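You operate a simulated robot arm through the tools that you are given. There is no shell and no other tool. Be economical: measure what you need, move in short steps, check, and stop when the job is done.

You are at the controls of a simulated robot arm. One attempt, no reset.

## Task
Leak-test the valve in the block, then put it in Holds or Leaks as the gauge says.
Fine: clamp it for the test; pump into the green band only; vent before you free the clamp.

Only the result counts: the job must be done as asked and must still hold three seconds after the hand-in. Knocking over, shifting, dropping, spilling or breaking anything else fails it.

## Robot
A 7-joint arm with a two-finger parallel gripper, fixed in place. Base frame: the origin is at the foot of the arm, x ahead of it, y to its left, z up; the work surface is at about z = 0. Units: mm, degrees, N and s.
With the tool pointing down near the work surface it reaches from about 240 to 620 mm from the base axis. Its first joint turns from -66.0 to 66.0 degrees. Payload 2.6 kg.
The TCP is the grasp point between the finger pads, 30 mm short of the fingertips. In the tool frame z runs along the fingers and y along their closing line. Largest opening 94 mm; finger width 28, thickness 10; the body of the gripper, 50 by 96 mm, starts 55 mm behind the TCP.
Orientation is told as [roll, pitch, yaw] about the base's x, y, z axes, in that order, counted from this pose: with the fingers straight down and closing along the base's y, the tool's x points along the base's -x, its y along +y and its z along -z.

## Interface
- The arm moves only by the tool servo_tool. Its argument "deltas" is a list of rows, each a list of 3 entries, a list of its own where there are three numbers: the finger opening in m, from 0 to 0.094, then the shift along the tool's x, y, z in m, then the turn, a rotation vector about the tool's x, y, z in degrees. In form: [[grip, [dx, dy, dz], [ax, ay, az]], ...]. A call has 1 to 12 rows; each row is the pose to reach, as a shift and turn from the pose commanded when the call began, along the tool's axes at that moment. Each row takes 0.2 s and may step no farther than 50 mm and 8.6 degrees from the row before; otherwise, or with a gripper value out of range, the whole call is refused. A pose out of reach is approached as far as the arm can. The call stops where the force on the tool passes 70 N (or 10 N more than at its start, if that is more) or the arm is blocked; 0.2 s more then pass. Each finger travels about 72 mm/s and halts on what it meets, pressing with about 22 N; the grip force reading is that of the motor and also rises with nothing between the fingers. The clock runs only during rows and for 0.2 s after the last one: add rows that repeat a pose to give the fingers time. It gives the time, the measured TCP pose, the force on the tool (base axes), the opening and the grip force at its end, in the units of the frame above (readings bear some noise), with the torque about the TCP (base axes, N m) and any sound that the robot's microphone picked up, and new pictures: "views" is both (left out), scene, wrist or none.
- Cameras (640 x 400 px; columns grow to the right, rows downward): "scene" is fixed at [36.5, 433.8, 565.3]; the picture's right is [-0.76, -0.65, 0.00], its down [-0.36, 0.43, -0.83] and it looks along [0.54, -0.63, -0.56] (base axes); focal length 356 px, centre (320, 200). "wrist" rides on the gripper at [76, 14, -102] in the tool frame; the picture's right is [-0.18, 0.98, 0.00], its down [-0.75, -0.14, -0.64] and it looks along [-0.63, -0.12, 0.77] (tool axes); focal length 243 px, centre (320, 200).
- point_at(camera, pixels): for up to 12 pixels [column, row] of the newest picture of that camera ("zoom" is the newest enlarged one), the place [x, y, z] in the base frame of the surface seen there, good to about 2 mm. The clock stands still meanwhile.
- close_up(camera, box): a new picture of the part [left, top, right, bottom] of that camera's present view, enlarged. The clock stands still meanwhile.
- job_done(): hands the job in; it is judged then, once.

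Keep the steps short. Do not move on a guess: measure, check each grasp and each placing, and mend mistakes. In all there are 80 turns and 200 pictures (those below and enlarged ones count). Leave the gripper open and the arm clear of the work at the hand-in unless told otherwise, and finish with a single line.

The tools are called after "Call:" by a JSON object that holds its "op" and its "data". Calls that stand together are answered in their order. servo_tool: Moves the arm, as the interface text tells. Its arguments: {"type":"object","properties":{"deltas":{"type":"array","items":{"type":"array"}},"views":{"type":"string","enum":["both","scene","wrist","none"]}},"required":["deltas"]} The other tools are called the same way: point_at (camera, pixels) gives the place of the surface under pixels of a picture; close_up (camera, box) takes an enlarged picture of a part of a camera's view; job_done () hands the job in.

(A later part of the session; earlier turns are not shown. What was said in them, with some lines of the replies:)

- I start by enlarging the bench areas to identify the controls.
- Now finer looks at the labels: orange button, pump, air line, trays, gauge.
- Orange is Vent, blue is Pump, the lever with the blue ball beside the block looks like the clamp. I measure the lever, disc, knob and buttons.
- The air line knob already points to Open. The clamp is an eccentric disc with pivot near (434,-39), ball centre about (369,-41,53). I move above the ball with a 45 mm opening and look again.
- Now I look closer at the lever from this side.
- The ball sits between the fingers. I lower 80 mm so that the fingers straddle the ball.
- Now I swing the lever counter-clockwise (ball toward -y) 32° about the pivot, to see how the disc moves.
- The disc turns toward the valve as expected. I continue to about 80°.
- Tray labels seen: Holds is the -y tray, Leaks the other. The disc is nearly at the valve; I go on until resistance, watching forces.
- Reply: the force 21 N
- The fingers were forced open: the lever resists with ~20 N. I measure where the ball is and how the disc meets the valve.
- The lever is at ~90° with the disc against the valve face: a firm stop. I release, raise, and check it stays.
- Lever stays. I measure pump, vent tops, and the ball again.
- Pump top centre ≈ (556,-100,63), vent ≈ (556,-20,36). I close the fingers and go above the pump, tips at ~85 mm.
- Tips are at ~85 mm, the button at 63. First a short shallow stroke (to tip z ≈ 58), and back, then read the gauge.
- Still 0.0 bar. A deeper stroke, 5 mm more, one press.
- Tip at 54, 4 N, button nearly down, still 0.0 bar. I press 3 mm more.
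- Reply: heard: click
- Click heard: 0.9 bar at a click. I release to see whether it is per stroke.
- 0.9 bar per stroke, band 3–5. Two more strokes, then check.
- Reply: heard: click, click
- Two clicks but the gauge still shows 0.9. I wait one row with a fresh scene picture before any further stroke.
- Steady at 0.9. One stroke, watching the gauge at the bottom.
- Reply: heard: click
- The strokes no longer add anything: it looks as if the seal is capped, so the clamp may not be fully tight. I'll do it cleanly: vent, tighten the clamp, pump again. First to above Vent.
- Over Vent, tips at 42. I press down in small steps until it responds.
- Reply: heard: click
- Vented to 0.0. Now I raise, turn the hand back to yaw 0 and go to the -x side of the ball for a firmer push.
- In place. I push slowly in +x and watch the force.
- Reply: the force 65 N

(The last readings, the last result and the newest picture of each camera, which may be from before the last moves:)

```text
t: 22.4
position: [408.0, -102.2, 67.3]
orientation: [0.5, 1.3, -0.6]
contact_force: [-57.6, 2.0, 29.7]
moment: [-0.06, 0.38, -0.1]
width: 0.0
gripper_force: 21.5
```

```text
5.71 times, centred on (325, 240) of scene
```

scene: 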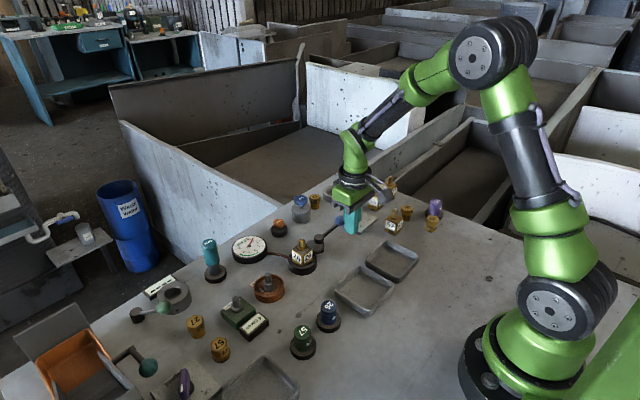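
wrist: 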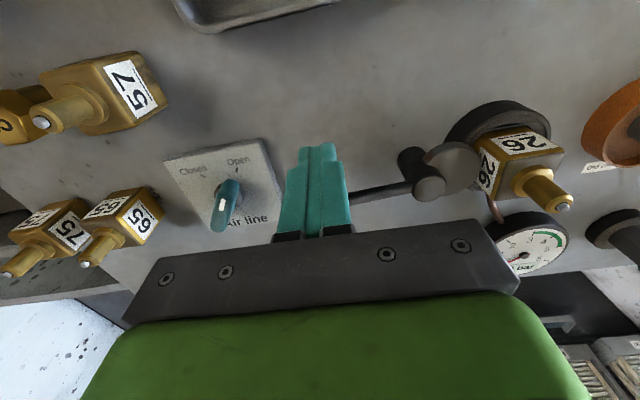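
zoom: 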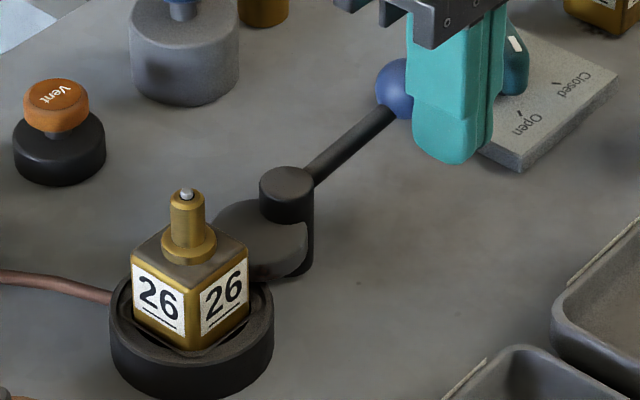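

Hard stop at ~58 N: the ball hasn't moved further (edge at x≈422), so it's fully home now. I back off, raise and measure the lever.

Call:
{"op": "servo_tool", "data": {"deltas": [[0.0, [0.0, 0, 0], [0, 0, 0]], [0.0, [0.015, 0, 0], [0, 0, 0]], [0.0, [0.02, 0, -0.03], [0, 0, 0]], [0.0, [0.02, 0, -0.07], [0, 0, 0]], [0.0, [0.02, 0, -0.1], [0, 0, 0]], [0.0, [0.02, 0, -0.1], [0, 0, 0]]]}}

Call:
{"op": "close_up", "data": {"camera": "scene", "box": [280, 205, 370, 275]}}

Call:
{"op": "close_up", "data": {"camera": "wrist", "box": [280, 80, 500, 230]}}

```text
t: 23.8
position: [396.5, -102.5, 171.7]
orientation: [0.1, 0.1, -0.1]
contact_force: [0.2, 0.1, 0.0]
moment: [-0.02, 0.0, 0.0]
width: 0.1
gripper_force: 21.9
```

scene: 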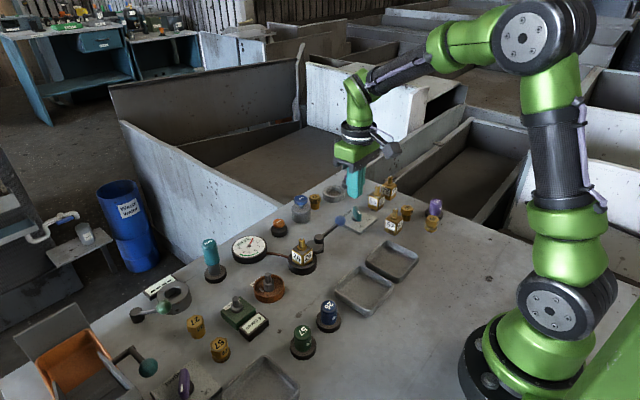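
wrist: 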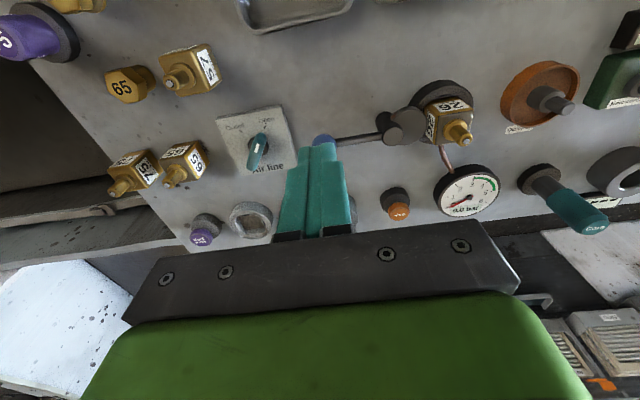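

```text
5.71 times, centred on (325, 240) of scene
```

zoom: 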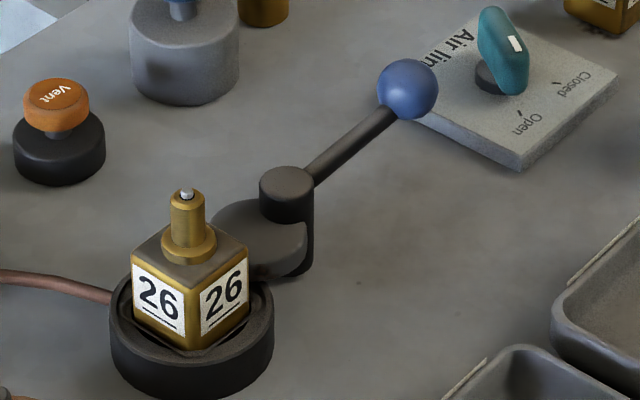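

```text
2.67 times, centred on (390, 155) of wrist
```

zoom: 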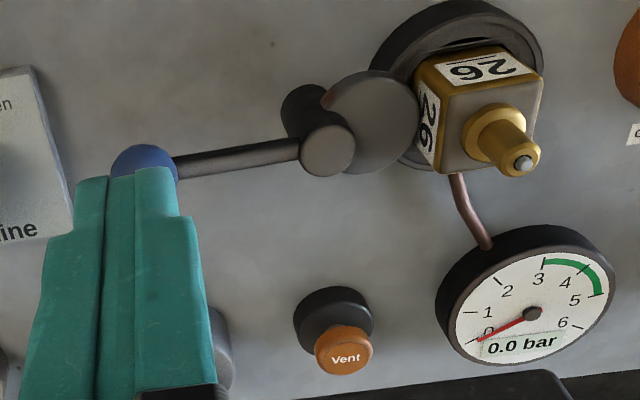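

The disc is against the valve, lever holds. Back to the pump for one stroke at a time.

Call:
{"op": "servo_tool", "data": {"deltas": [[0.0, [-0.045, 0.001, 0], [0, 0, 0]], [0.0, [-0.09, 0.002, 0], [0, 0, 0]], [0.0, [-0.13, 0.003, 0], [0, 0, 0]], [0.0, [-0.159, 0.003, 0.01], [0, 0, 0]], [0.0, [-0.159, 0.003, 0.05], [0, 0, 0]], [0.0, [-0.159, 0.003, 0.075], [0, 0, 0]], [0.0, [-0.159, 0.003, 0.075], [0, 0, 0]]]}}

```text
t: 25.4
position: [556.5, -100.8, 93.7]
orientation: [-0.1, 0.0, -0.1]
contact_force: [-0.2, 0.6, 0.6]
moment: [0.03, 0.0, 0.03]
width: 0.0
gripper_force: 22.5
```

scene: 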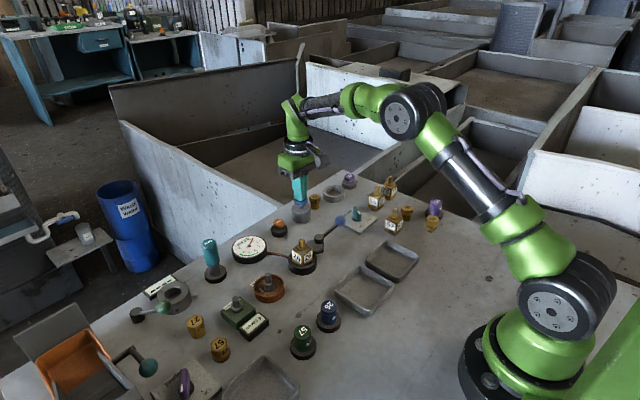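
wrist: 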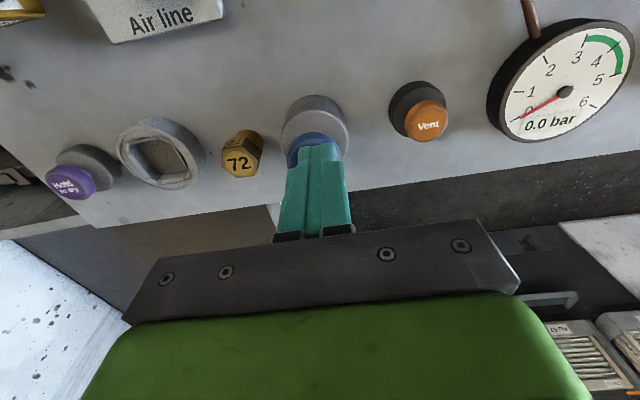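

The gauge is now readable in the wrist picture. One stroke, ending up.

Call:
{"op": "servo_tool", "data": {"deltas": [[0.0, [0, 0, 0.008], [0, 0, 0]], [0.0, [0, 0, 0.0145], [0, 0, 0]], [0.0, [0, 0, 0.0145], [0, 0, 0]], [0.0, [0, 0, 0.005], [0, 0, 0]], [0.0, [0, 0, -0.002], [0, 0, 0]]], "views": "wrist"}}

Call:
{"op": "servo_tool", "data": {"deltas": [[0.0, [0, 0, 0.01], [0, 0, 0]], [0.0, [0, 0, 0.0165], [0, 0, 0]], [0.0, [0, 0, 0.0165], [0, 0, 0]], [0.0, [0, 0, 0.007], [0, 0, 0]], [0.0, [0, 0, 0.0], [0, 0, 0]]], "views": "wrist"}}

```text
t: 26.6
position: [553.6, -101.4, 96.2]
orientation: [0.0, 0.1, 0.0]
contact_force: [-0.9, 0.2, -0.4]
moment: [0.05, -0.03, 0.0]
width: 0.1
gripper_force: 22.0
heard: click
```

wrist: 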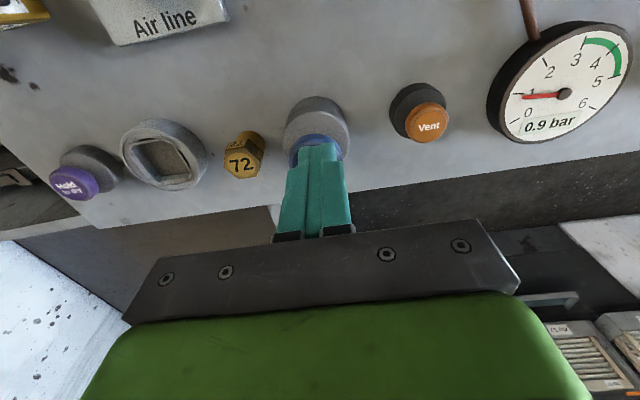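

```text
t: 27.8
position: [555.1, -99.8, 97.1]
orientation: [0.1, -0.1, -0.1]
contact_force: [-0.2, 0.0, 0.8]
moment: [-0.02, 0.01, 0.0]
width: 0.0
gripper_force: 22.2
heard: click
```

wrist: 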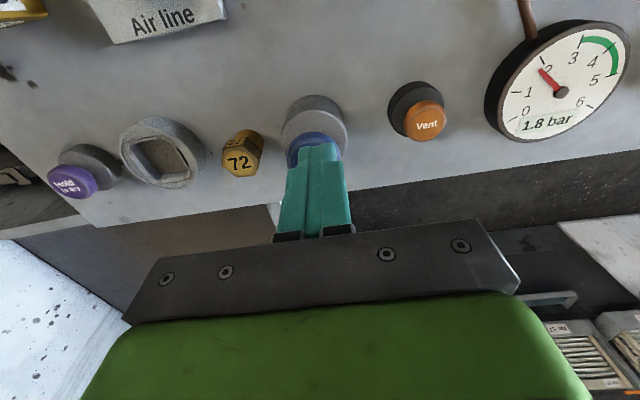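

The clamp was indeed the cause: it now climbs, 1.8 bar. Third stroke.

Call:
{"op": "servo_tool", "data": {"deltas": [[0.0, [0, 0, 0.01], [0, 0, 0]], [0.0, [0, 0, 0.0165], [0, 0, 0]], [0.0, [0, 0, 0.0165], [0, 0, 0]], [0.0, [0, 0, 0.007], [0, 0, 0]], [0.0, [0, 0, 0.0], [0, 0, 0]]], "views": "wrist"}}

```text
t: 29.0
position: [554.9, -101.2, 95.1]
orientation: [0.0, -0.1, 0.0]
contact_force: [0.2, 0.2, -0.1]
moment: [0.0, 0.05, 0.01]
width: 0.0
gripper_force: 22.2
heard: click
```

wrist: 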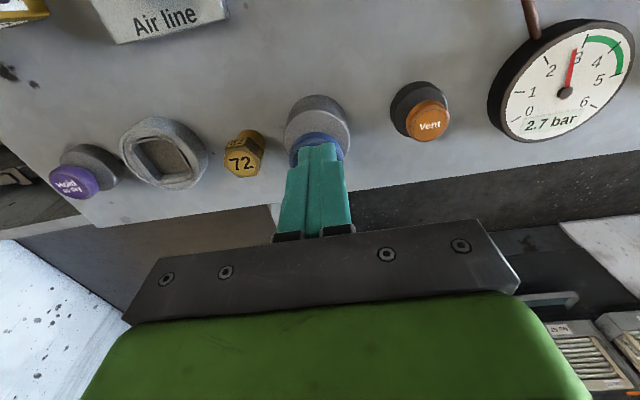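

2.7 bar. Fourth stroke should give 3.6, in the band.

Call:
{"op": "servo_tool", "data": {"deltas": [[0.0, [0, 0, 0.01], [0, 0, 0]], [0.0, [0, 0, 0.0165], [0, 0, 0]], [0.0, [0, 0, 0.0165], [0, 0, 0]], [0.0, [0, 0, 0.007], [0, 0, 0]], [0.0, [0, 0, 0.0], [0, 0, 0]]], "views": "wrist"}}

Call:
{"op": "close_up", "data": {"camera": "wrist", "box": [470, 0, 640, 150]}}

```text
t: 30.2
position: [552.4, -101.2, 96.7]
orientation: [0.1, 0.0, 0.0]
contact_force: [0.9, -0.3, 0.1]
moment: [0.01, -0.02, -0.01]
width: 0.2
gripper_force: 21.9
heard: click
```

wrist: 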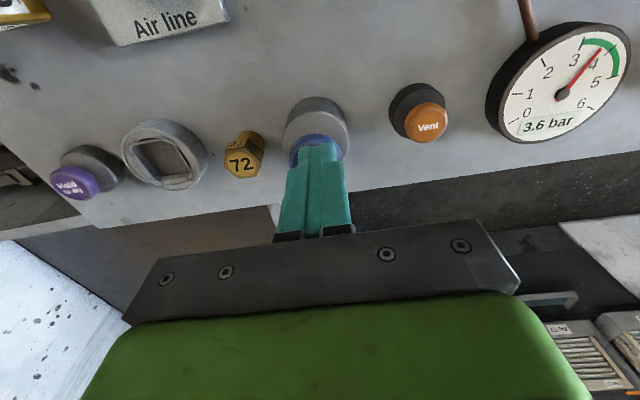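

```text
2.67 times, centred on (555, 75) of wrist
```

zoom: 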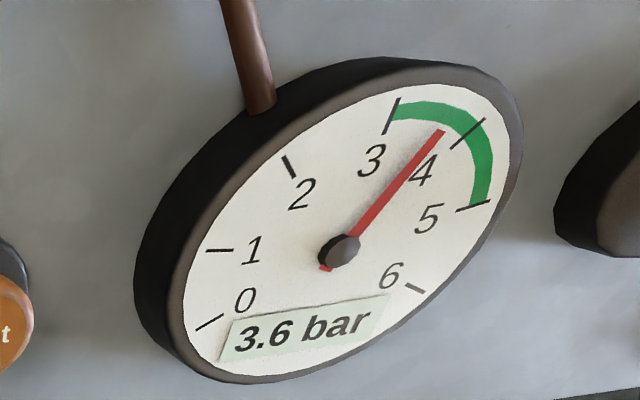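

3.6 bar, in the green. I raise off the button and wait, watching for a fall.

Call:
{"op": "servo_tool", "data": {"deltas": [[0.0, [0, 0, -0.01], [0, 0, 0]], [0.0, [0, 0, -0.01], [0, 0, 0]], [0.0, [0, 0, -0.01], [0, 0, 0]], [0.0, [0, 0, -0.01], [0, 0, 0]], [0.0, [0, 0, -0.01], [0, 0, 0]], [0.0, [0, 0, -0.01], [0, 0, 0]], [0.0, [0, 0, -0.01], [0, 0, 0]], [0.0, [0, 0, -0.01], [0, 0, 0]], [0.0, [0, 0, -0.01], [0, 0, 0]], [0.0, [0, 0, -0.01], [0, 0, 0]], [0.0, [0, 0, -0.01], [0, 0, 0]], [0.0, [0, 0, -0.01], [0, 0, 0]]], "views": "wrist"}}

Call:
{"op": "servo_tool", "data": {"deltas": [[0.0, [0, 0, 0], [0, 0, 0]], [0.0, [0, 0, 0], [0, 0, 0]], [0.0, [0, 0, 0], [0, 0, 0]], [0.0, [0, 0, 0], [0, 0, 0]], [0.0, [0, 0, 0], [0, 0, 0]], [0.0, [0, 0, 0], [0, 0, 0]], [0.0, [0, 0, 0], [0, 0, 0]], [0.0, [0, 0, 0], [0, 0, 0]], [0.0, [0, 0, 0], [0, 0, 0]], [0.0, [0, 0, 0], [0, 0, 0]], [0.0, [0, 0, 0], [0, 0, 0]], [0.0, [0, 0, 0], [0, 0, 0]]], "views": "wrist"}}

```text
t: 32.8
position: [553.4, -100.3, 107.6]
orientation: [0.0, 0.0, 0.0]
contact_force: [0.1, 0.0, -0.2]
moment: [0.03, -0.02, -0.01]
width: 0.0
gripper_force: 21.4
```

wrist: 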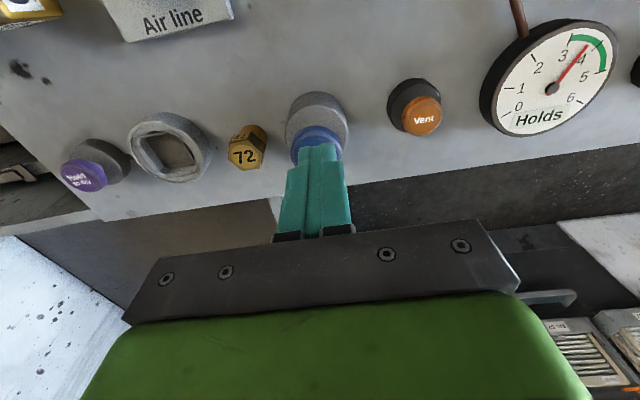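

```text
t: 35.4
position: [555.4, -101.8, 107.8]
orientation: [0.0, 0.0, 0.0]
contact_force: [0.1, -0.3, 0.1]
moment: [0.0, 0.01, 0.03]
width: 0.0
gripper_force: 22.1
```

wrist: 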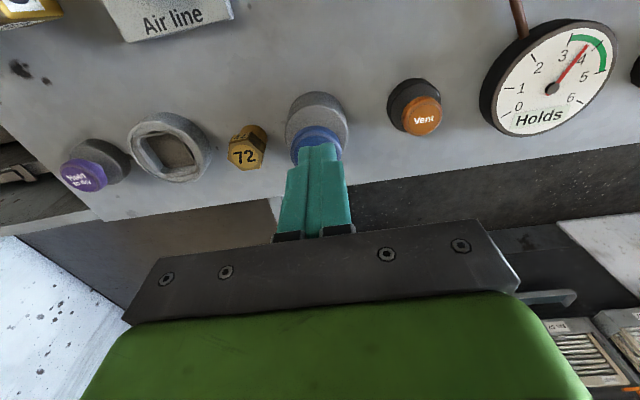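

The gauge says Holds. Now vent: move 80 mm in +y, down onto the vent button.

Call:
{"op": "servo_tool", "data": {"deltas": [[0.0, [0, 0.04, 0], [0, 0, 0]], [0.0, [-0.001, 0.08, 0], [0, 0, 0]], [0.0, [-0.001, 0.08, 0.02], [0, 0, 0]], [0.0, [-0.001, 0.08, 0.036], [0, 0, 0]], [0.0, [-0.001, 0.08, 0.044], [0, 0, 0]], [0.0, [-0.001, 0.08, 0.048], [0, 0, 0]], [0.0, [-0.001, 0.08, 0.05], [0, 0, 0]], [0.0, [-0.001, 0.08, 0.05], [0, 0, 0]], [0.0, [-0.001, 0.08, 0.05], [0, 0, 0]]], "views": "wrist"}}

Call:
{"op": "close_up", "data": {"camera": "scene", "box": [220, 170, 330, 270]}}

```text
t: 37.4
position: [555.9, -20.8, 57.4]
orientation: [0.0, -0.2, 0.0]
contact_force: [-5.1, 0.5, 19.0]
moment: [0.02, 0.12, -0.13]
width: 0.0
gripper_force: 22.3
heard: click
```

wrist: 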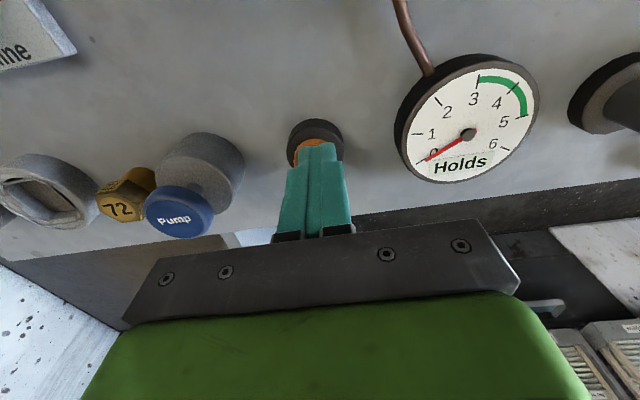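

```text
4.00 times, centred on (275, 220) of scene
```

zoom: 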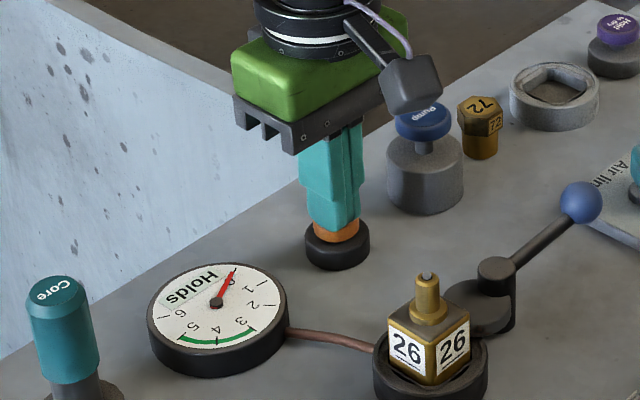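

Vented (needle at 0, verdict still Holds). Now free the clamp: raise and go to the +x side of the ball.

Call:
{"op": "servo_tool", "data": {"deltas": [[0.0, [0, 0, -0.04], [0, 0, 0]], [0.0, [0, 0, -0.08], [0, 0, 0]], [0.0, [0.03, -0.025, -0.093], [0, 0, 0]], [0.0, [0.06, -0.05, -0.093], [0, 0, 0]], [0.0, [0.086, -0.071, -0.093], [0, 0, 0]], [0.0, [0.086, -0.071, -0.093], [0, 0, 0]], [0.0, [0.086, -0.071, -0.06], [0, 0, 0]], [0.0, [0.086, -0.071, -0.03], [0, 0, 0]], [0.0, [0.086, -0.071, -0.013], [0, 0, 0]], [0.0, [0.086, -0.071, -0.013], [0, 0, 0]]]}}

Call:
{"op": "close_up", "data": {"camera": "scene", "box": [220, 170, 380, 280]}}

```text
t: 39.6
position: [466.5, -92.3, 69.1]
orientation: [0.0, -0.1, -0.1]
contact_force: [-0.4, 0.3, -0.7]
moment: [0.03, 0.03, 0.0]
width: 0.0
gripper_force: 22.1
```

scene: 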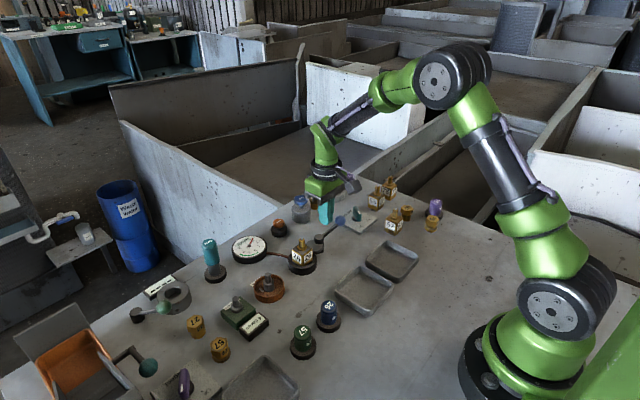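
wrist: 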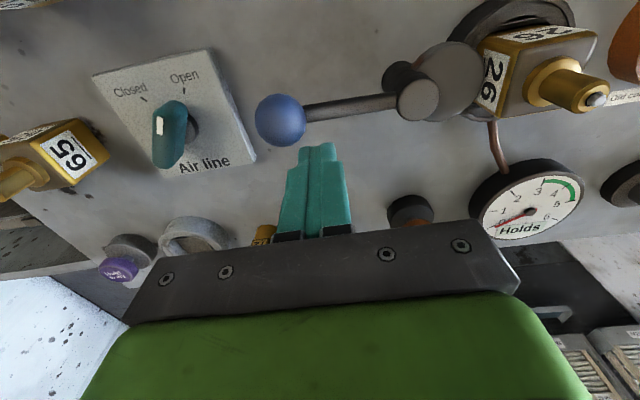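

```text
3.64 times, centred on (300, 225) of scene
```

zoom: 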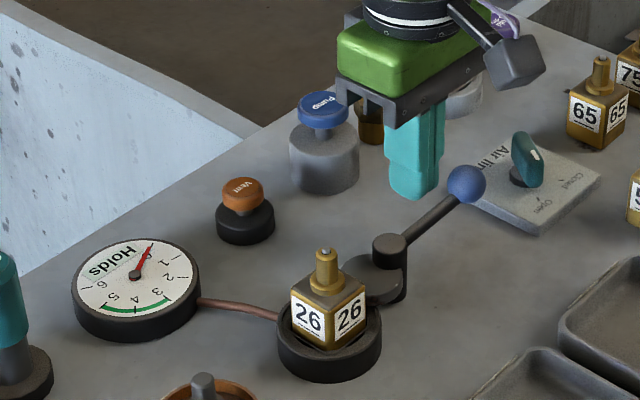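

Positioned. I push the ball back along the arc.

Call:
{"op": "servo_tool", "data": {"deltas": [[0.0, [0.0092, -0.0048, 0], [0, 0, 0]], [0.0, [0.019, -0.008, 0], [0, 0, 0]], [0.0, [0.0292, -0.0097, 0], [0, 0, 0]], [0.0, [0.0396, -0.0098, 0], [0, 0, 0]], [0.0, [0.0498, -0.0083, 0], [0, 0, 0]], [0.0, [0.0597, -0.0052, 0], [0, 0, 0]], [0.0, [0.069, -0.0006, 0], [0, 0, 0]], [0.0, [0.0774, 0.0054, 0], [0, 0, 0]], [0.0, [0.0817, 0.0093, 0], [0, 0, 0]]]}}

Call:
{"op": "close_up", "data": {"camera": "scene", "box": [220, 170, 380, 280]}}

```text
t: 41.6
position: [387.4, -83.8, 69.7]
orientation: [0.0, 0.1, 0.0]
contact_force: [0.0, -1.1, -2.1]
moment: [-0.03, -0.02, 0.01]
width: 0.0
gripper_force: 21.5
```

scene: 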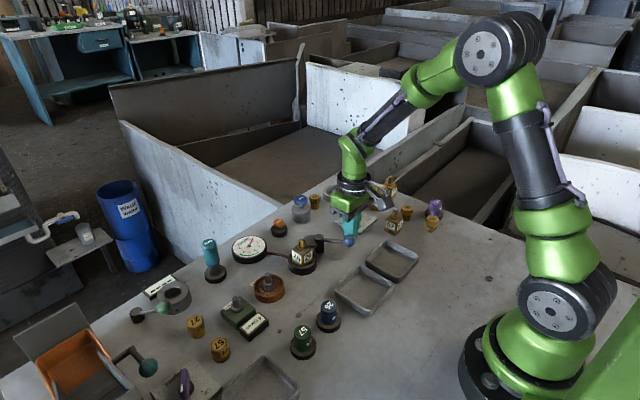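
wrist: 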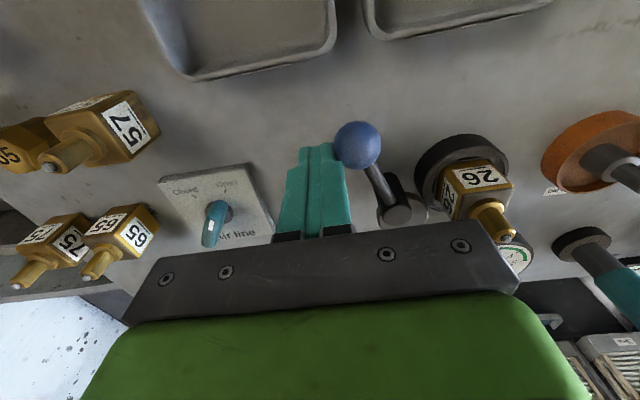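

```text
3.64 times, centred on (300, 225) of scene
```

zoom: 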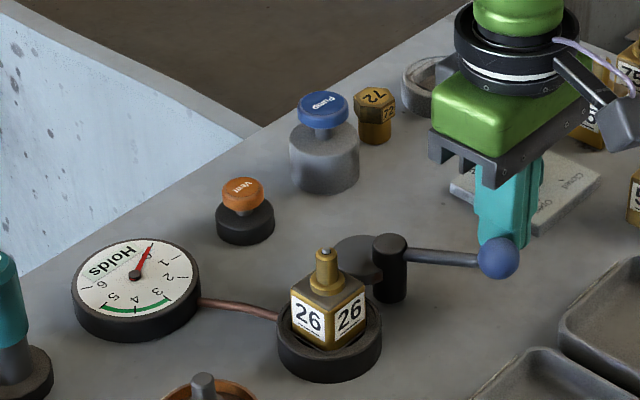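

The lever is at ~20°, disc clear. I push it fully home, then back off and raise.

Call:
{"op": "servo_tool", "data": {"deltas": [[0.0, [0.0074, 0.0088, 0], [0, 0, 0]], [0.0, [0.0131, 0.0188, 0], [0, 0, 0]], [0.0, [0.0131, 0.0188, 0], [0, 0, 0]], [0.0, [0.0131, 0.005, 0], [0, 0, 0]], [0.0, [0.0131, 0.005, -0.04], [0, 0, 0]], [0.0, [0.0131, 0.005, -0.08], [0, 0, 0]], [0.0, [0.0131, 0.005, -0.1], [0, 0, 0]], [0.0, [0.0131, 0.005, -0.1], [0, 0, 0]]]}}

Call:
{"op": "close_up", "data": {"camera": "scene", "box": [220, 190, 380, 290]}}

Call:
{"op": "close_up", "data": {"camera": "wrist", "box": [320, 60, 500, 220]}}

Call:
{"op": "point_at", "data": {"camera": "zoom", "pixels": [[320, 200]]}}

```text
t: 43.4
position: [375.5, -77.3, 171.6]
orientation: [0.0, 0.0, -0.1]
contact_force: [0.6, 0.6, 0.4]
moment: [-0.01, 0.01, -0.04]
width: 0.0
gripper_force: 21.8
```

scene: 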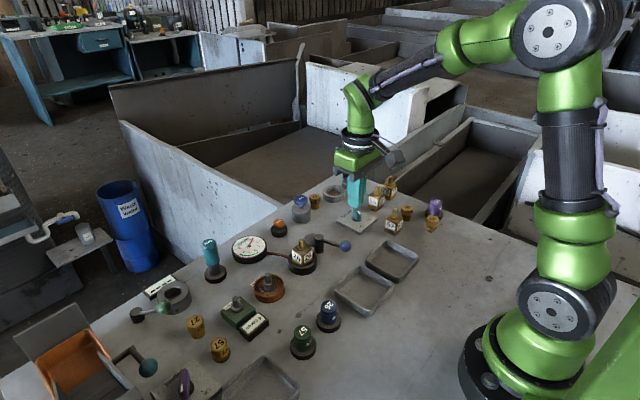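
wrist: 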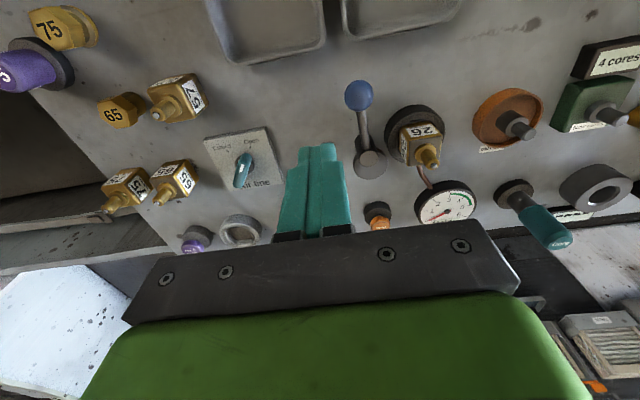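

```text
4.00 times, centred on (300, 240) of scene
```

zoom: 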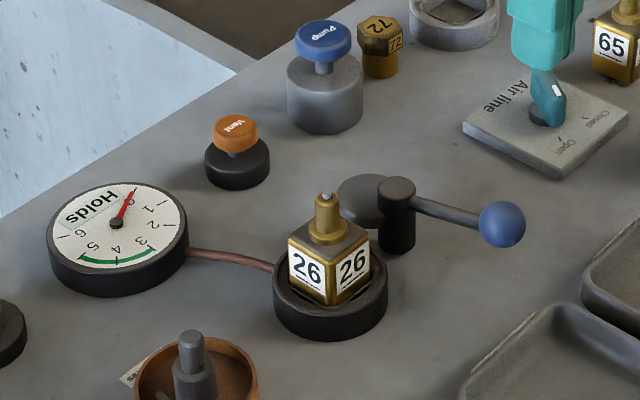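

```text
2.50 times, centred on (410, 140) of wrist
```

zoom: 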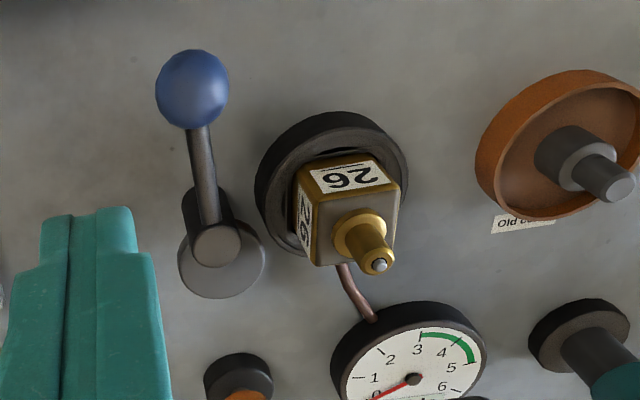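

```text
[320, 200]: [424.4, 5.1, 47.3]
```

Clamp is free, disc away. I measure the valve body precisely.

Call:
{"op": "point_at", "data": {"camera": "zoom", "pixels": [[322, 210], [392, 196], [390, 250], [323, 260], [360, 207], [318, 240], [350, 178], [304, 215], [375, 240], [382, 265], [340, 250], [255, 190]]}}

Call:
{"op": "close_up", "data": {"camera": "scene", "box": [280, 230, 330, 280]}}

```text
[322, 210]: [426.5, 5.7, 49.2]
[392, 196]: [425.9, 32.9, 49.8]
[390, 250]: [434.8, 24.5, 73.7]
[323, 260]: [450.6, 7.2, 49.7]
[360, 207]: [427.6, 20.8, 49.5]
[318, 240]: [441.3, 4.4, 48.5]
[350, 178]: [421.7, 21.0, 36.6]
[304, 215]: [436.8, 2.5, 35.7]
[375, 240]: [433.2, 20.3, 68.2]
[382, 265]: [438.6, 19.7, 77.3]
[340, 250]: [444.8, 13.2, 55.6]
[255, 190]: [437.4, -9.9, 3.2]
```

```text
8.00 times, centred on (305, 255) of scene
```

zoom: 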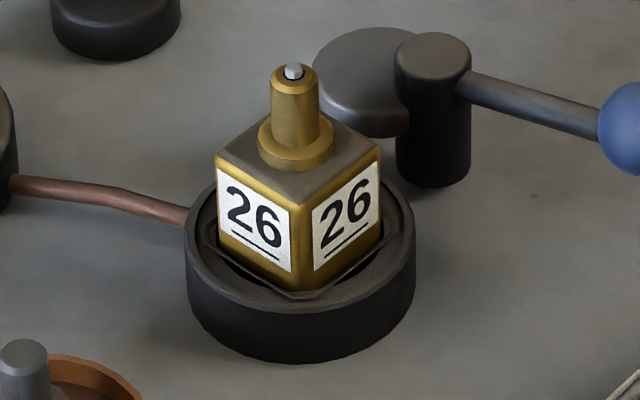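

Body is about 31 mm square, centre ≈ (437,19), top z 50, stem to 78. I measure the ring rim and the Holds tray.

Call:
{"op": "point_at", "data": {"camera": "zoom", "pixels": [[290, 305], [200, 240], [400, 235], [230, 172], [370, 172], [300, 200], [302, 250]]}}

Call:
{"op": "point_at", "data": {"camera": "scene", "pixels": [[393, 260], [367, 263], [390, 243], [417, 259], [398, 280], [380, 252], [405, 250], [409, 271], [383, 273], [340, 245]]}}

Call:
{"op": "close_up", "data": {"camera": "scene", "box": [350, 230, 430, 290]}}

```text
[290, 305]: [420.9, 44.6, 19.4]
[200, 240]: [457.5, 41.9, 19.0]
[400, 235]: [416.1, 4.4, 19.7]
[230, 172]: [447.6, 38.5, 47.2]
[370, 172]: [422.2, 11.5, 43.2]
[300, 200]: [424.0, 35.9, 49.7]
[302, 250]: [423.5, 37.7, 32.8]
```

```text
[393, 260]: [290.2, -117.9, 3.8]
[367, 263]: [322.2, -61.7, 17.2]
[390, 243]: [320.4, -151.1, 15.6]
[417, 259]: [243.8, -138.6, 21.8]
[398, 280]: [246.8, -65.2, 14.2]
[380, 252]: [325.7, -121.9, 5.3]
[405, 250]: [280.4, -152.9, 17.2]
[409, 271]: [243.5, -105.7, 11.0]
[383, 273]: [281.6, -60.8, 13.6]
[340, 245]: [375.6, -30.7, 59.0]
```

```text
6.67 times, centred on (390, 260) of scene
```

zoom: 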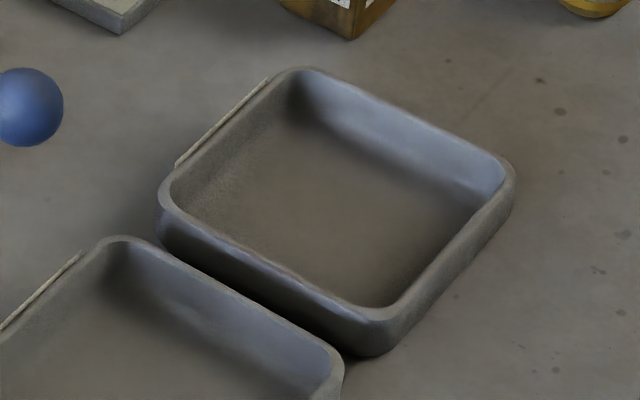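

Valve centre (438.5, 20), tray Holds centre ≈ (286,-107), floor z≈4. I go above the valve, turning to yaw 90 (closing along x, away from the clamp disc), opening 60 mm.

Call:
{"op": "servo_tool", "data": {"deltas": [[0.02, [-0.006, 0.009, 0], [0, 0, -8.2]], [0.04, [-0.012, 0.018, 0], [0, 0, -16.4]], [0.06, [-0.018, 0.027, 0], [0, 0, -24.6]], [0.06, [-0.024, 0.036, 0], [0, 0, -32.8]], [0.06, [-0.03, 0.045, 0], [0, 0, -41]], [0.06, [-0.036, 0.054, 0], [0, 0, -49.2]], [0.06, [-0.042, 0.063, 0], [0, 0, -57.4]], [0.06, [-0.048, 0.072, 0], [0, 0, -65.6]], [0.06, [-0.054, 0.081, 0], [0, 0, -73.8]], [0.06, [-0.06, 0.09, 0], [0, 0, -82]], [0.06, [-0.063, 0.098, 0], [0, 0, -90]], [0.06, [-0.063, 0.098, 0], [0, 0, -90]]]}}

Call:
{"op": "close_up", "data": {"camera": "wrist", "box": [230, 80, 430, 240]}}

```text
t: 46.0
position: [437.5, 19.5, 169.4]
orientation: [0.0, 0.0, 90.1]
contact_force: [1.7, -0.2, -0.3]
moment: [0.02, 0.0, 0.0]
width: 60.3
gripper_force: 0.0
```

scene: 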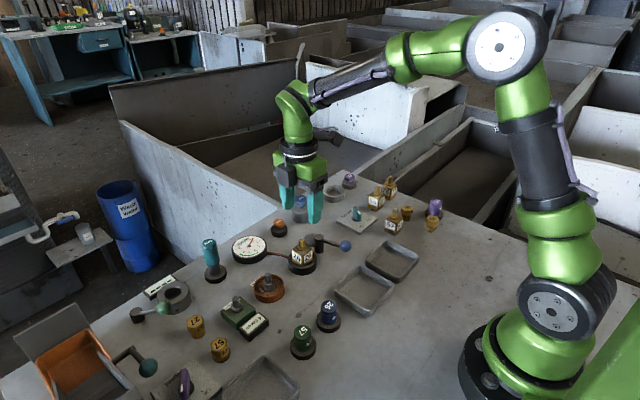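
wrist: 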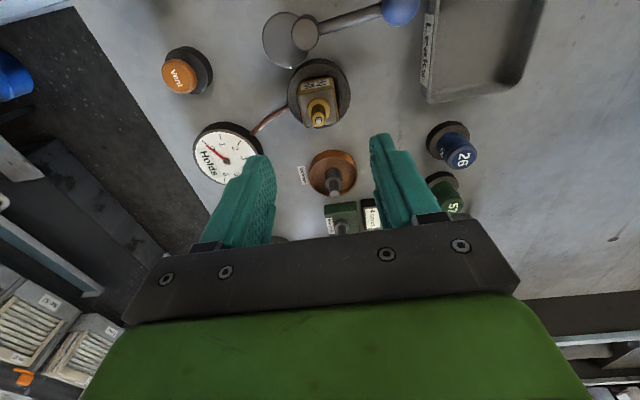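

```text
2.50 times, centred on (330, 160) of wrist
```

zoom: 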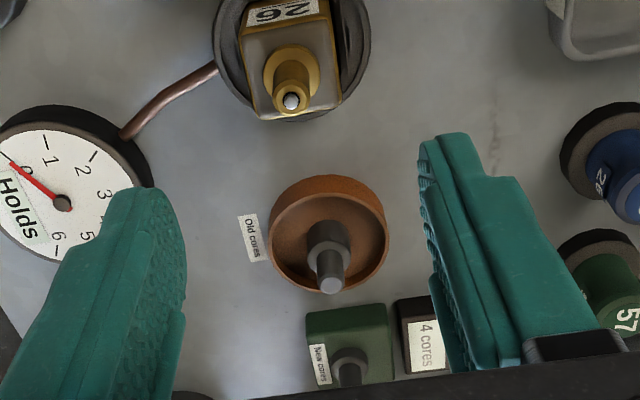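

The valve is square with the fingers. I descend partway (tips at ~60 beside the stem, well clear) and check.

Call:
{"op": "servo_tool", "data": {"deltas": [[0.06, [0, 0, 0.035], [0, 0, 0]], [0.06, [0, 0, 0.065], [0, 0, 0]], [0.06, [0, 0, 0.08], [0, 0, 0]], [0.06, [0, 0, 0.08], [0, 0, 0]]]}}

Call:
{"op": "close_up", "data": {"camera": "scene", "box": [260, 190, 350, 280]}}

```text
t: 47.0
position: [438.0, 18.5, 88.1]
orientation: [0.0, -0.1, 90.0]
contact_force: [-0.2, 0.1, 0.6]
moment: [0.0, 0.02, 0.02]
width: 60.0
gripper_force: 0.1
```

scene: 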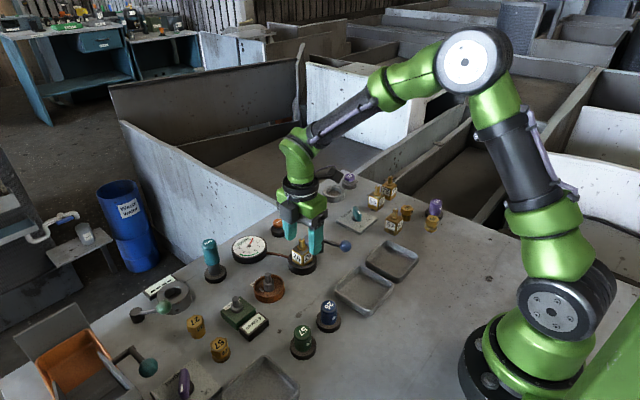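
wrist: 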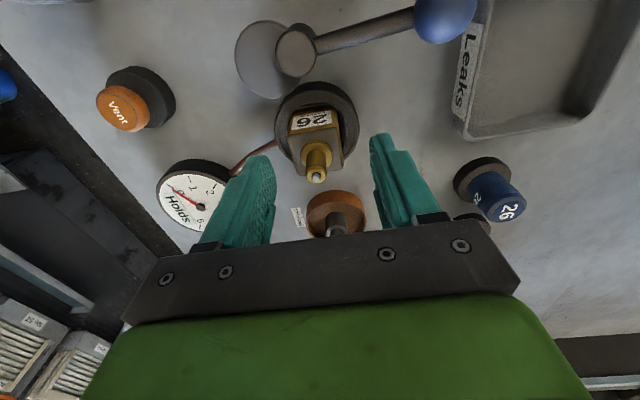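

```text
4.44 times, centred on (305, 235) of scene
```

zoom: 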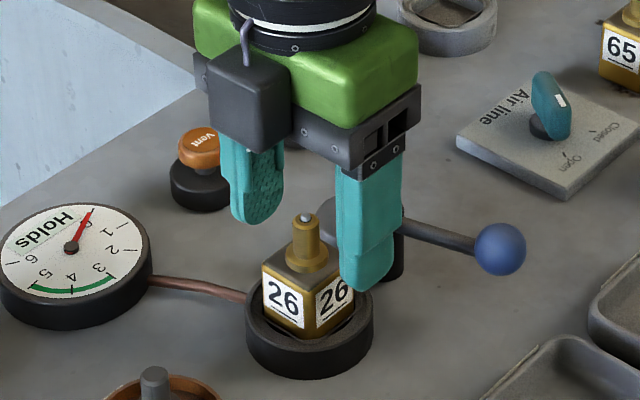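

Fingers straddle the valve. Down 32 mm (tips ≈ 26, above the ring at 19.5), then close.

Call:
{"op": "servo_tool", "data": {"deltas": [[0.06, [0, 0, 0.02], [0, 0, 0]], [0.06, [0, 0, 0.032], [0, 0, 0]], [0.06, [0, 0, 0.032], [0, 0, 0]], [0.045, [0, 0, 0.032], [0, 0, 0]], [0.028, [0, 0, 0.032], [0, 0, 0]], [0.02, [0, 0, 0.032], [0, 0, 0]], [0.02, [0, 0, 0.032], [0, 0, 0]]]}}

Call:
{"op": "close_up", "data": {"camera": "scene", "box": [260, 190, 350, 280]}}

```text
t: 48.6
position: [438.2, 20.4, 55.8]
orientation: [-0.1, 0.0, 90.2]
contact_force: [10.1, 0.9, -3.0]
moment: [-0.01, -0.45, -0.08]
width: 33.6
gripper_force: 22.1
```

scene: 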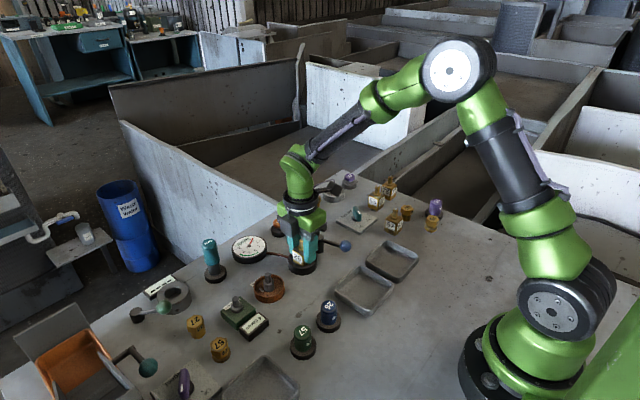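
wrist: 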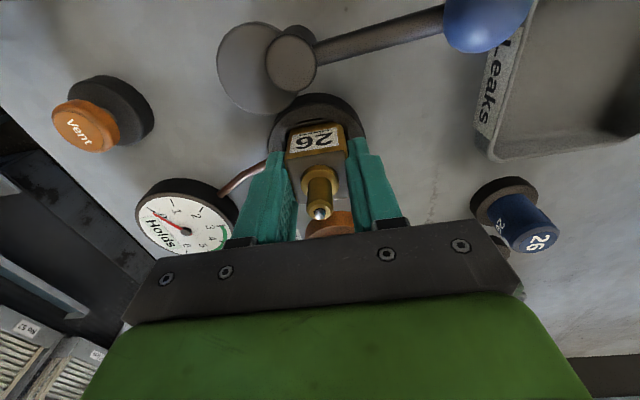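

```text
4.44 times, centred on (305, 235) of scene
```

zoom: 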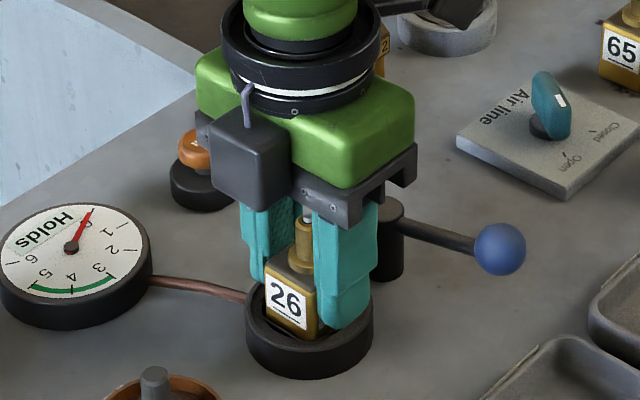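

Gripped at 33.6 mm with 22 N. Slight side load (+10 N x); I ease 1 mm toward +x and lift straight up slowly.

Call:
{"op": "servo_tool", "data": {"deltas": [[0.02, [0, -0.001, 0], [0, 0, 0]], [0.02, [0, -0.001, -0.01], [0, 0, 0]], [0.02, [0, -0.001, -0.025], [0, 0, 0]], [0.02, [0, -0.001, -0.05], [0, 0, 0]], [0.02, [0, -0.001, -0.08], [0, 0, 0]], [0.02, [0, -0.001, -0.11], [0, 0, 0]], [0.02, [0, -0.001, -0.11], [0, 0, 0]]]}}

Call:
{"op": "close_up", "data": {"camera": "scene", "box": [240, 150, 370, 280]}}

```text
t: 50.2
position: [437.6, 19.4, 167.4]
orientation: [0.1, 0.1, 90.0]
contact_force: [0.5, 0.4, -3.2]
moment: [0.0, 0.0, -0.01]
width: 33.9
gripper_force: 22.1
```

scene: 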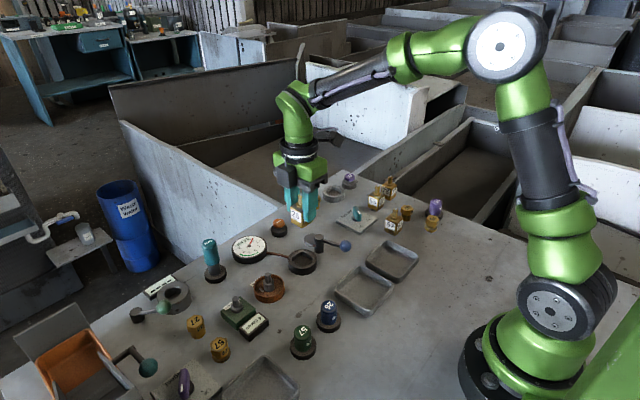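
wrist: 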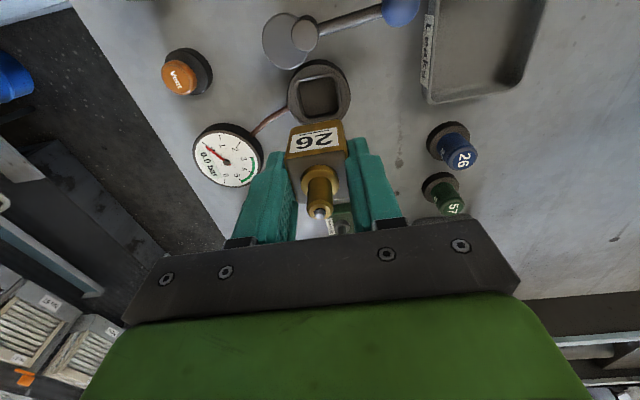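

```text
3.08 times, centred on (305, 215) of scene
```

zoom: 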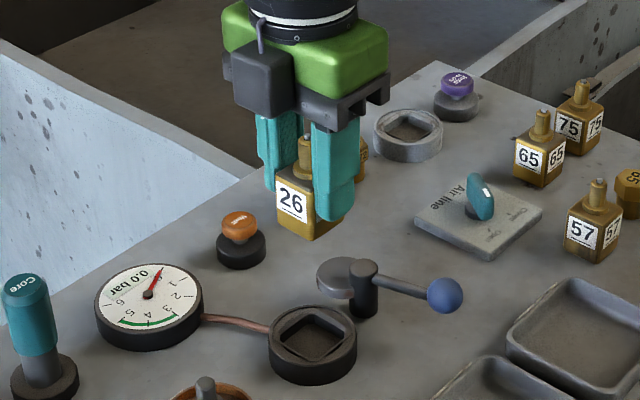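

Lifted cleanly. I measure a standing valve's body height to know where the bottom of mine is.

Call:
{"op": "point_at", "data": {"camera": "zoom", "pixels": [[527, 142], [575, 212], [599, 181], [541, 112], [540, 188]]}}

Call:
{"op": "point_at", "data": {"camera": "scene", "pixels": [[393, 260], [372, 252], [377, 248], [390, 271], [363, 257], [414, 262]]}}

```text
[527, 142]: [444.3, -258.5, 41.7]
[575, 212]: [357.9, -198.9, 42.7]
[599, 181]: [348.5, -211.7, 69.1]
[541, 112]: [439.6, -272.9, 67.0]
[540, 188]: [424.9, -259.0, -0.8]
```

```text
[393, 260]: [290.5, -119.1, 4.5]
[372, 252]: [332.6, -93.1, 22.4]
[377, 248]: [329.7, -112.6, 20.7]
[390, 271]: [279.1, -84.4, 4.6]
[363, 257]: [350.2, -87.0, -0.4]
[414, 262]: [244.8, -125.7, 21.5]
```

Body height 42, so bottom = TCP − 48. I carry it over the Holds tray at height.

Call:
{"op": "servo_tool", "data": {"deltas": [[0.02, [0.012, 0.014, 0], [0, 0, 0]], [0.02, [0.035, 0.042, 0], [0, 0, 0]], [0.02, [0.06, 0.072, 0], [0, 0, 0]], [0.02, [0.085, 0.102, 0], [0, 0, 0]], [0.02, [0.11, 0.132, 0], [0, 0, 0]], [0.02, [0.127, 0.152, 0], [0, 0, 0]], [0.02, [0.127, 0.152, 0], [0, 0, 0]]]}}

Call:
{"op": "close_up", "data": {"camera": "scene", "box": [330, 150, 470, 300]}}

```text
t: 51.8
position: [286.7, -108.6, 170.0]
orientation: [-0.1, 0.0, 90.0]
contact_force: [-0.1, 0.1, -3.2]
moment: [0.01, 0.01, -0.01]
width: 33.8
gripper_force: 22.3
```

scene: 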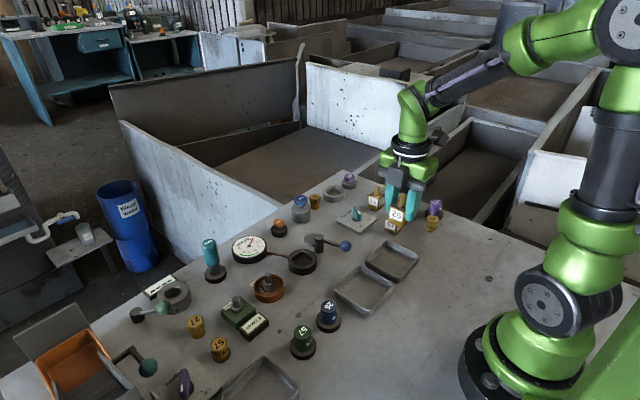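
wrist: 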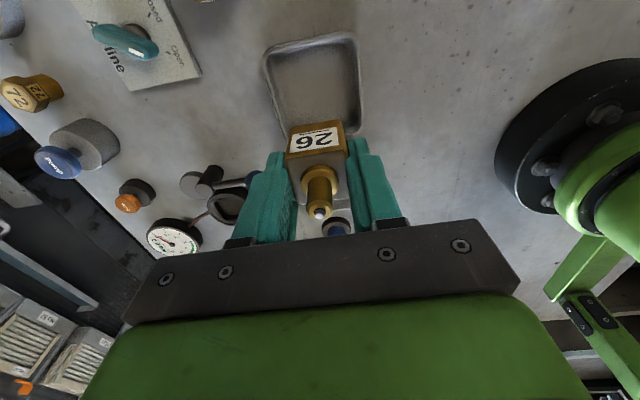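

```text
2.67 times, centred on (400, 225) of scene
```

zoom: 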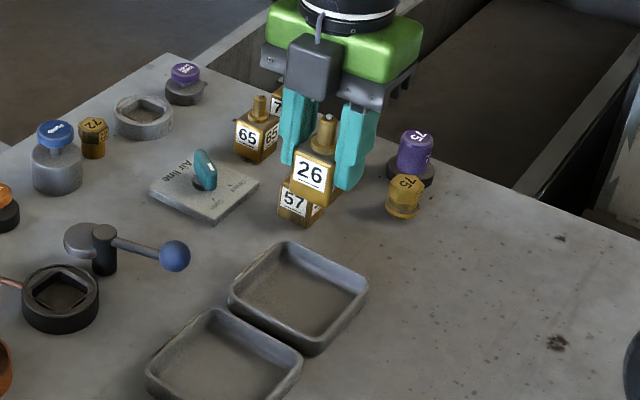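

Over the tray. I lower to ~20 mm above the floor and check.

Call:
{"op": "servo_tool", "data": {"deltas": [[0.02, [0, 0, 0.03], [0, 0, 0]], [0.02, [0, 0, 0.06], [0, 0, 0]], [0.02, [0, 0, 0.09], [0, 0, 0]], [0.02, [0, 0, 0.096], [0, 0, 0]], [0.02, [0, 0, 0.096], [0, 0, 0]]]}}

Call:
{"op": "close_up", "data": {"camera": "scene", "box": [330, 190, 450, 310]}}

```text
t: 53.0
position: [284.6, -106.8, 73.4]
orientation: [-0.1, 0.0, 90.0]
contact_force: [-0.1, 0.1, -2.6]
moment: [-0.01, -0.03, 0.0]
width: 33.6
gripper_force: 21.9
```

scene: 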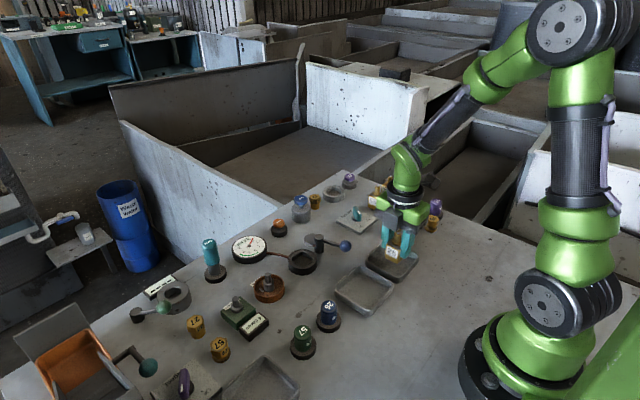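
wrist: 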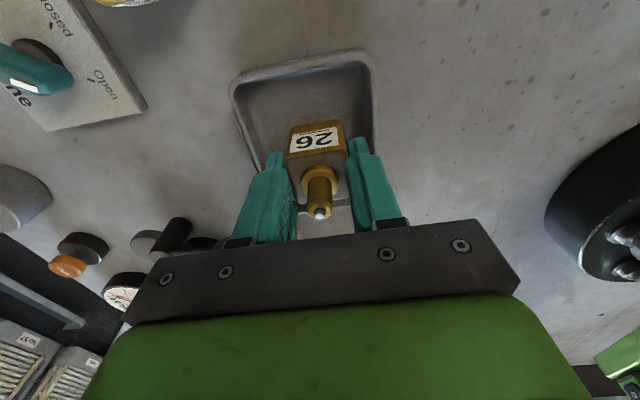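

```text
3.33 times, centred on (390, 250) of scene
```

zoom: 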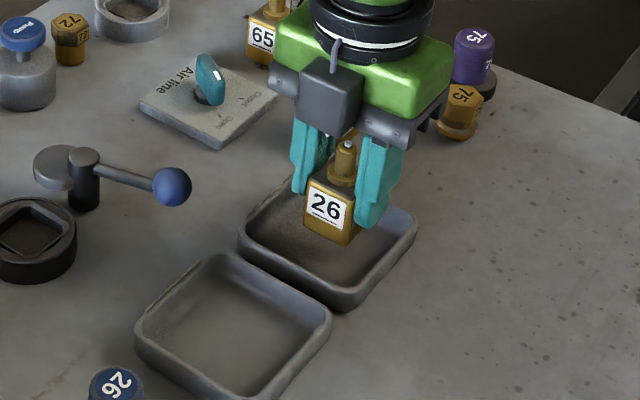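

It is centred in the tray. I lower slowly the last ~20 mm until light contact.

Call:
{"op": "servo_tool", "data": {"deltas": [[0.02, [0, 0, 0.01], [0, 0, 0]], [0.02, [0, 0, 0.016], [0, 0, 0]], [0.02, [0, 0, 0.019], [0, 0, 0]], [0.02, [0, 0, 0.021], [0, 0, 0]], [0.02, [0, 0, 0.021], [0, 0, 0]]], "views": "none"}}

Call:
{"op": "close_up", "data": {"camera": "scene", "box": [330, 190, 450, 310]}}

```text
t: 54.2
position: [285.1, -107.2, 52.5]
orientation: [0.0, 0.0, 90.0]
contact_force: [-0.9, 0.8, -0.6]
moment: [0.04, 0.05, -0.01]
width: 33.7
gripper_force: 22.2
```

```text
3.33 times, centred on (390, 250) of scene
```

zoom: 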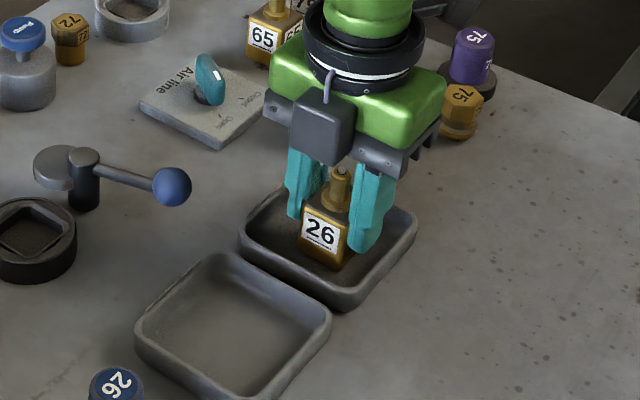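

The weight has come off (−3 N to −0.6 N): it's resting. Open to 50 mm and raise straight up.

Call:
{"op": "servo_tool", "data": {"deltas": [[0.036, [0, 0, 0.0005], [0, 0, 0]], [0.044, [0, 0, 0.0005], [0, 0, 0]], [0.05, [0, 0, 0], [0, 0, 0]], [0.05, [0, 0, 0], [0, 0, 0]], [0.05, [0, 0, -0.03], [0, 0, 0]], [0.05, [0, 0, -0.07], [0, 0, 0]], [0.06, [0, 0, -0.11], [0, 0, 0]], [0.06, [0, 0, -0.14], [0, 0, 0]], [0.06, [0, 0, -0.14], [0, 0, 0]]]}}

Call:
{"op": "close_up", "data": {"camera": "scene", "box": [250, 170, 450, 310]}}

```text
t: 56.2
position: [287.2, -106.4, 189.6]
orientation: [0.1, 0.1, 90.0]
contact_force: [0.0, 0.5, 0.5]
moment: [0.0, 0.01, -0.02]
width: 59.8
gripper_force: 0.2
```

scene: 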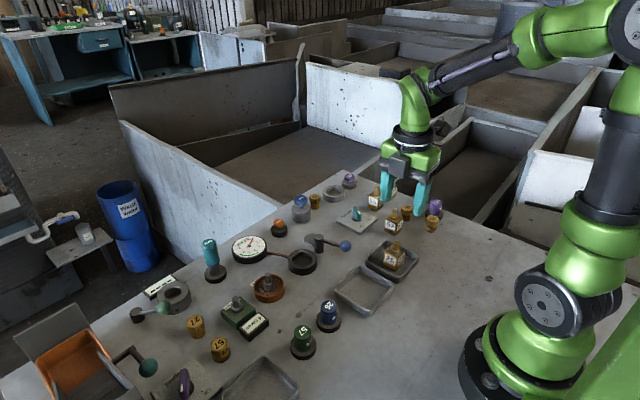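
wrist: 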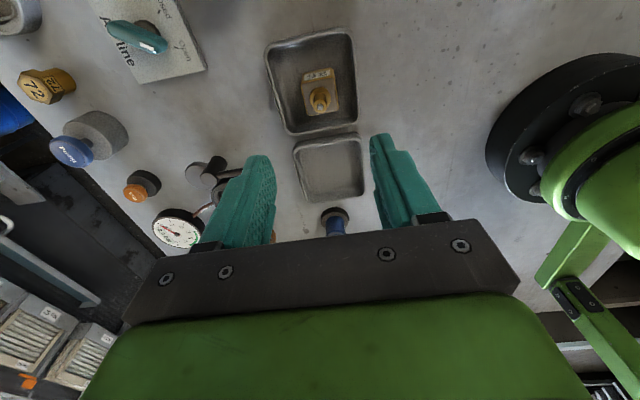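

```text
2.86 times, centred on (350, 240) of scene
```

zoom: 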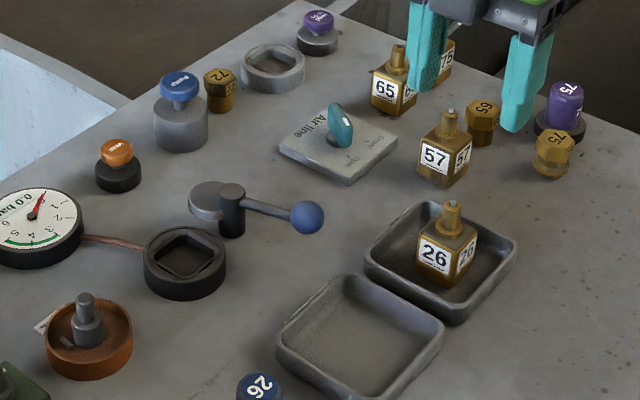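

Valve 26 stands upright in the Holds tray (the −y tray, label read earlier), everything else is in place, and the gripper is open and clear. I hand in.

Call:
{"op": "job_done", "data": {}}

```text
The job is handed in.
```

Valve 26 held at 3.6 bar and the gauge read "Holds", so it was vented, unclamped and now stands in the Holds tray; a first try on a not-fully-home clamp stuck at 0.9 bar, so I vented, pushed the clamp to its stop and re-pumped.
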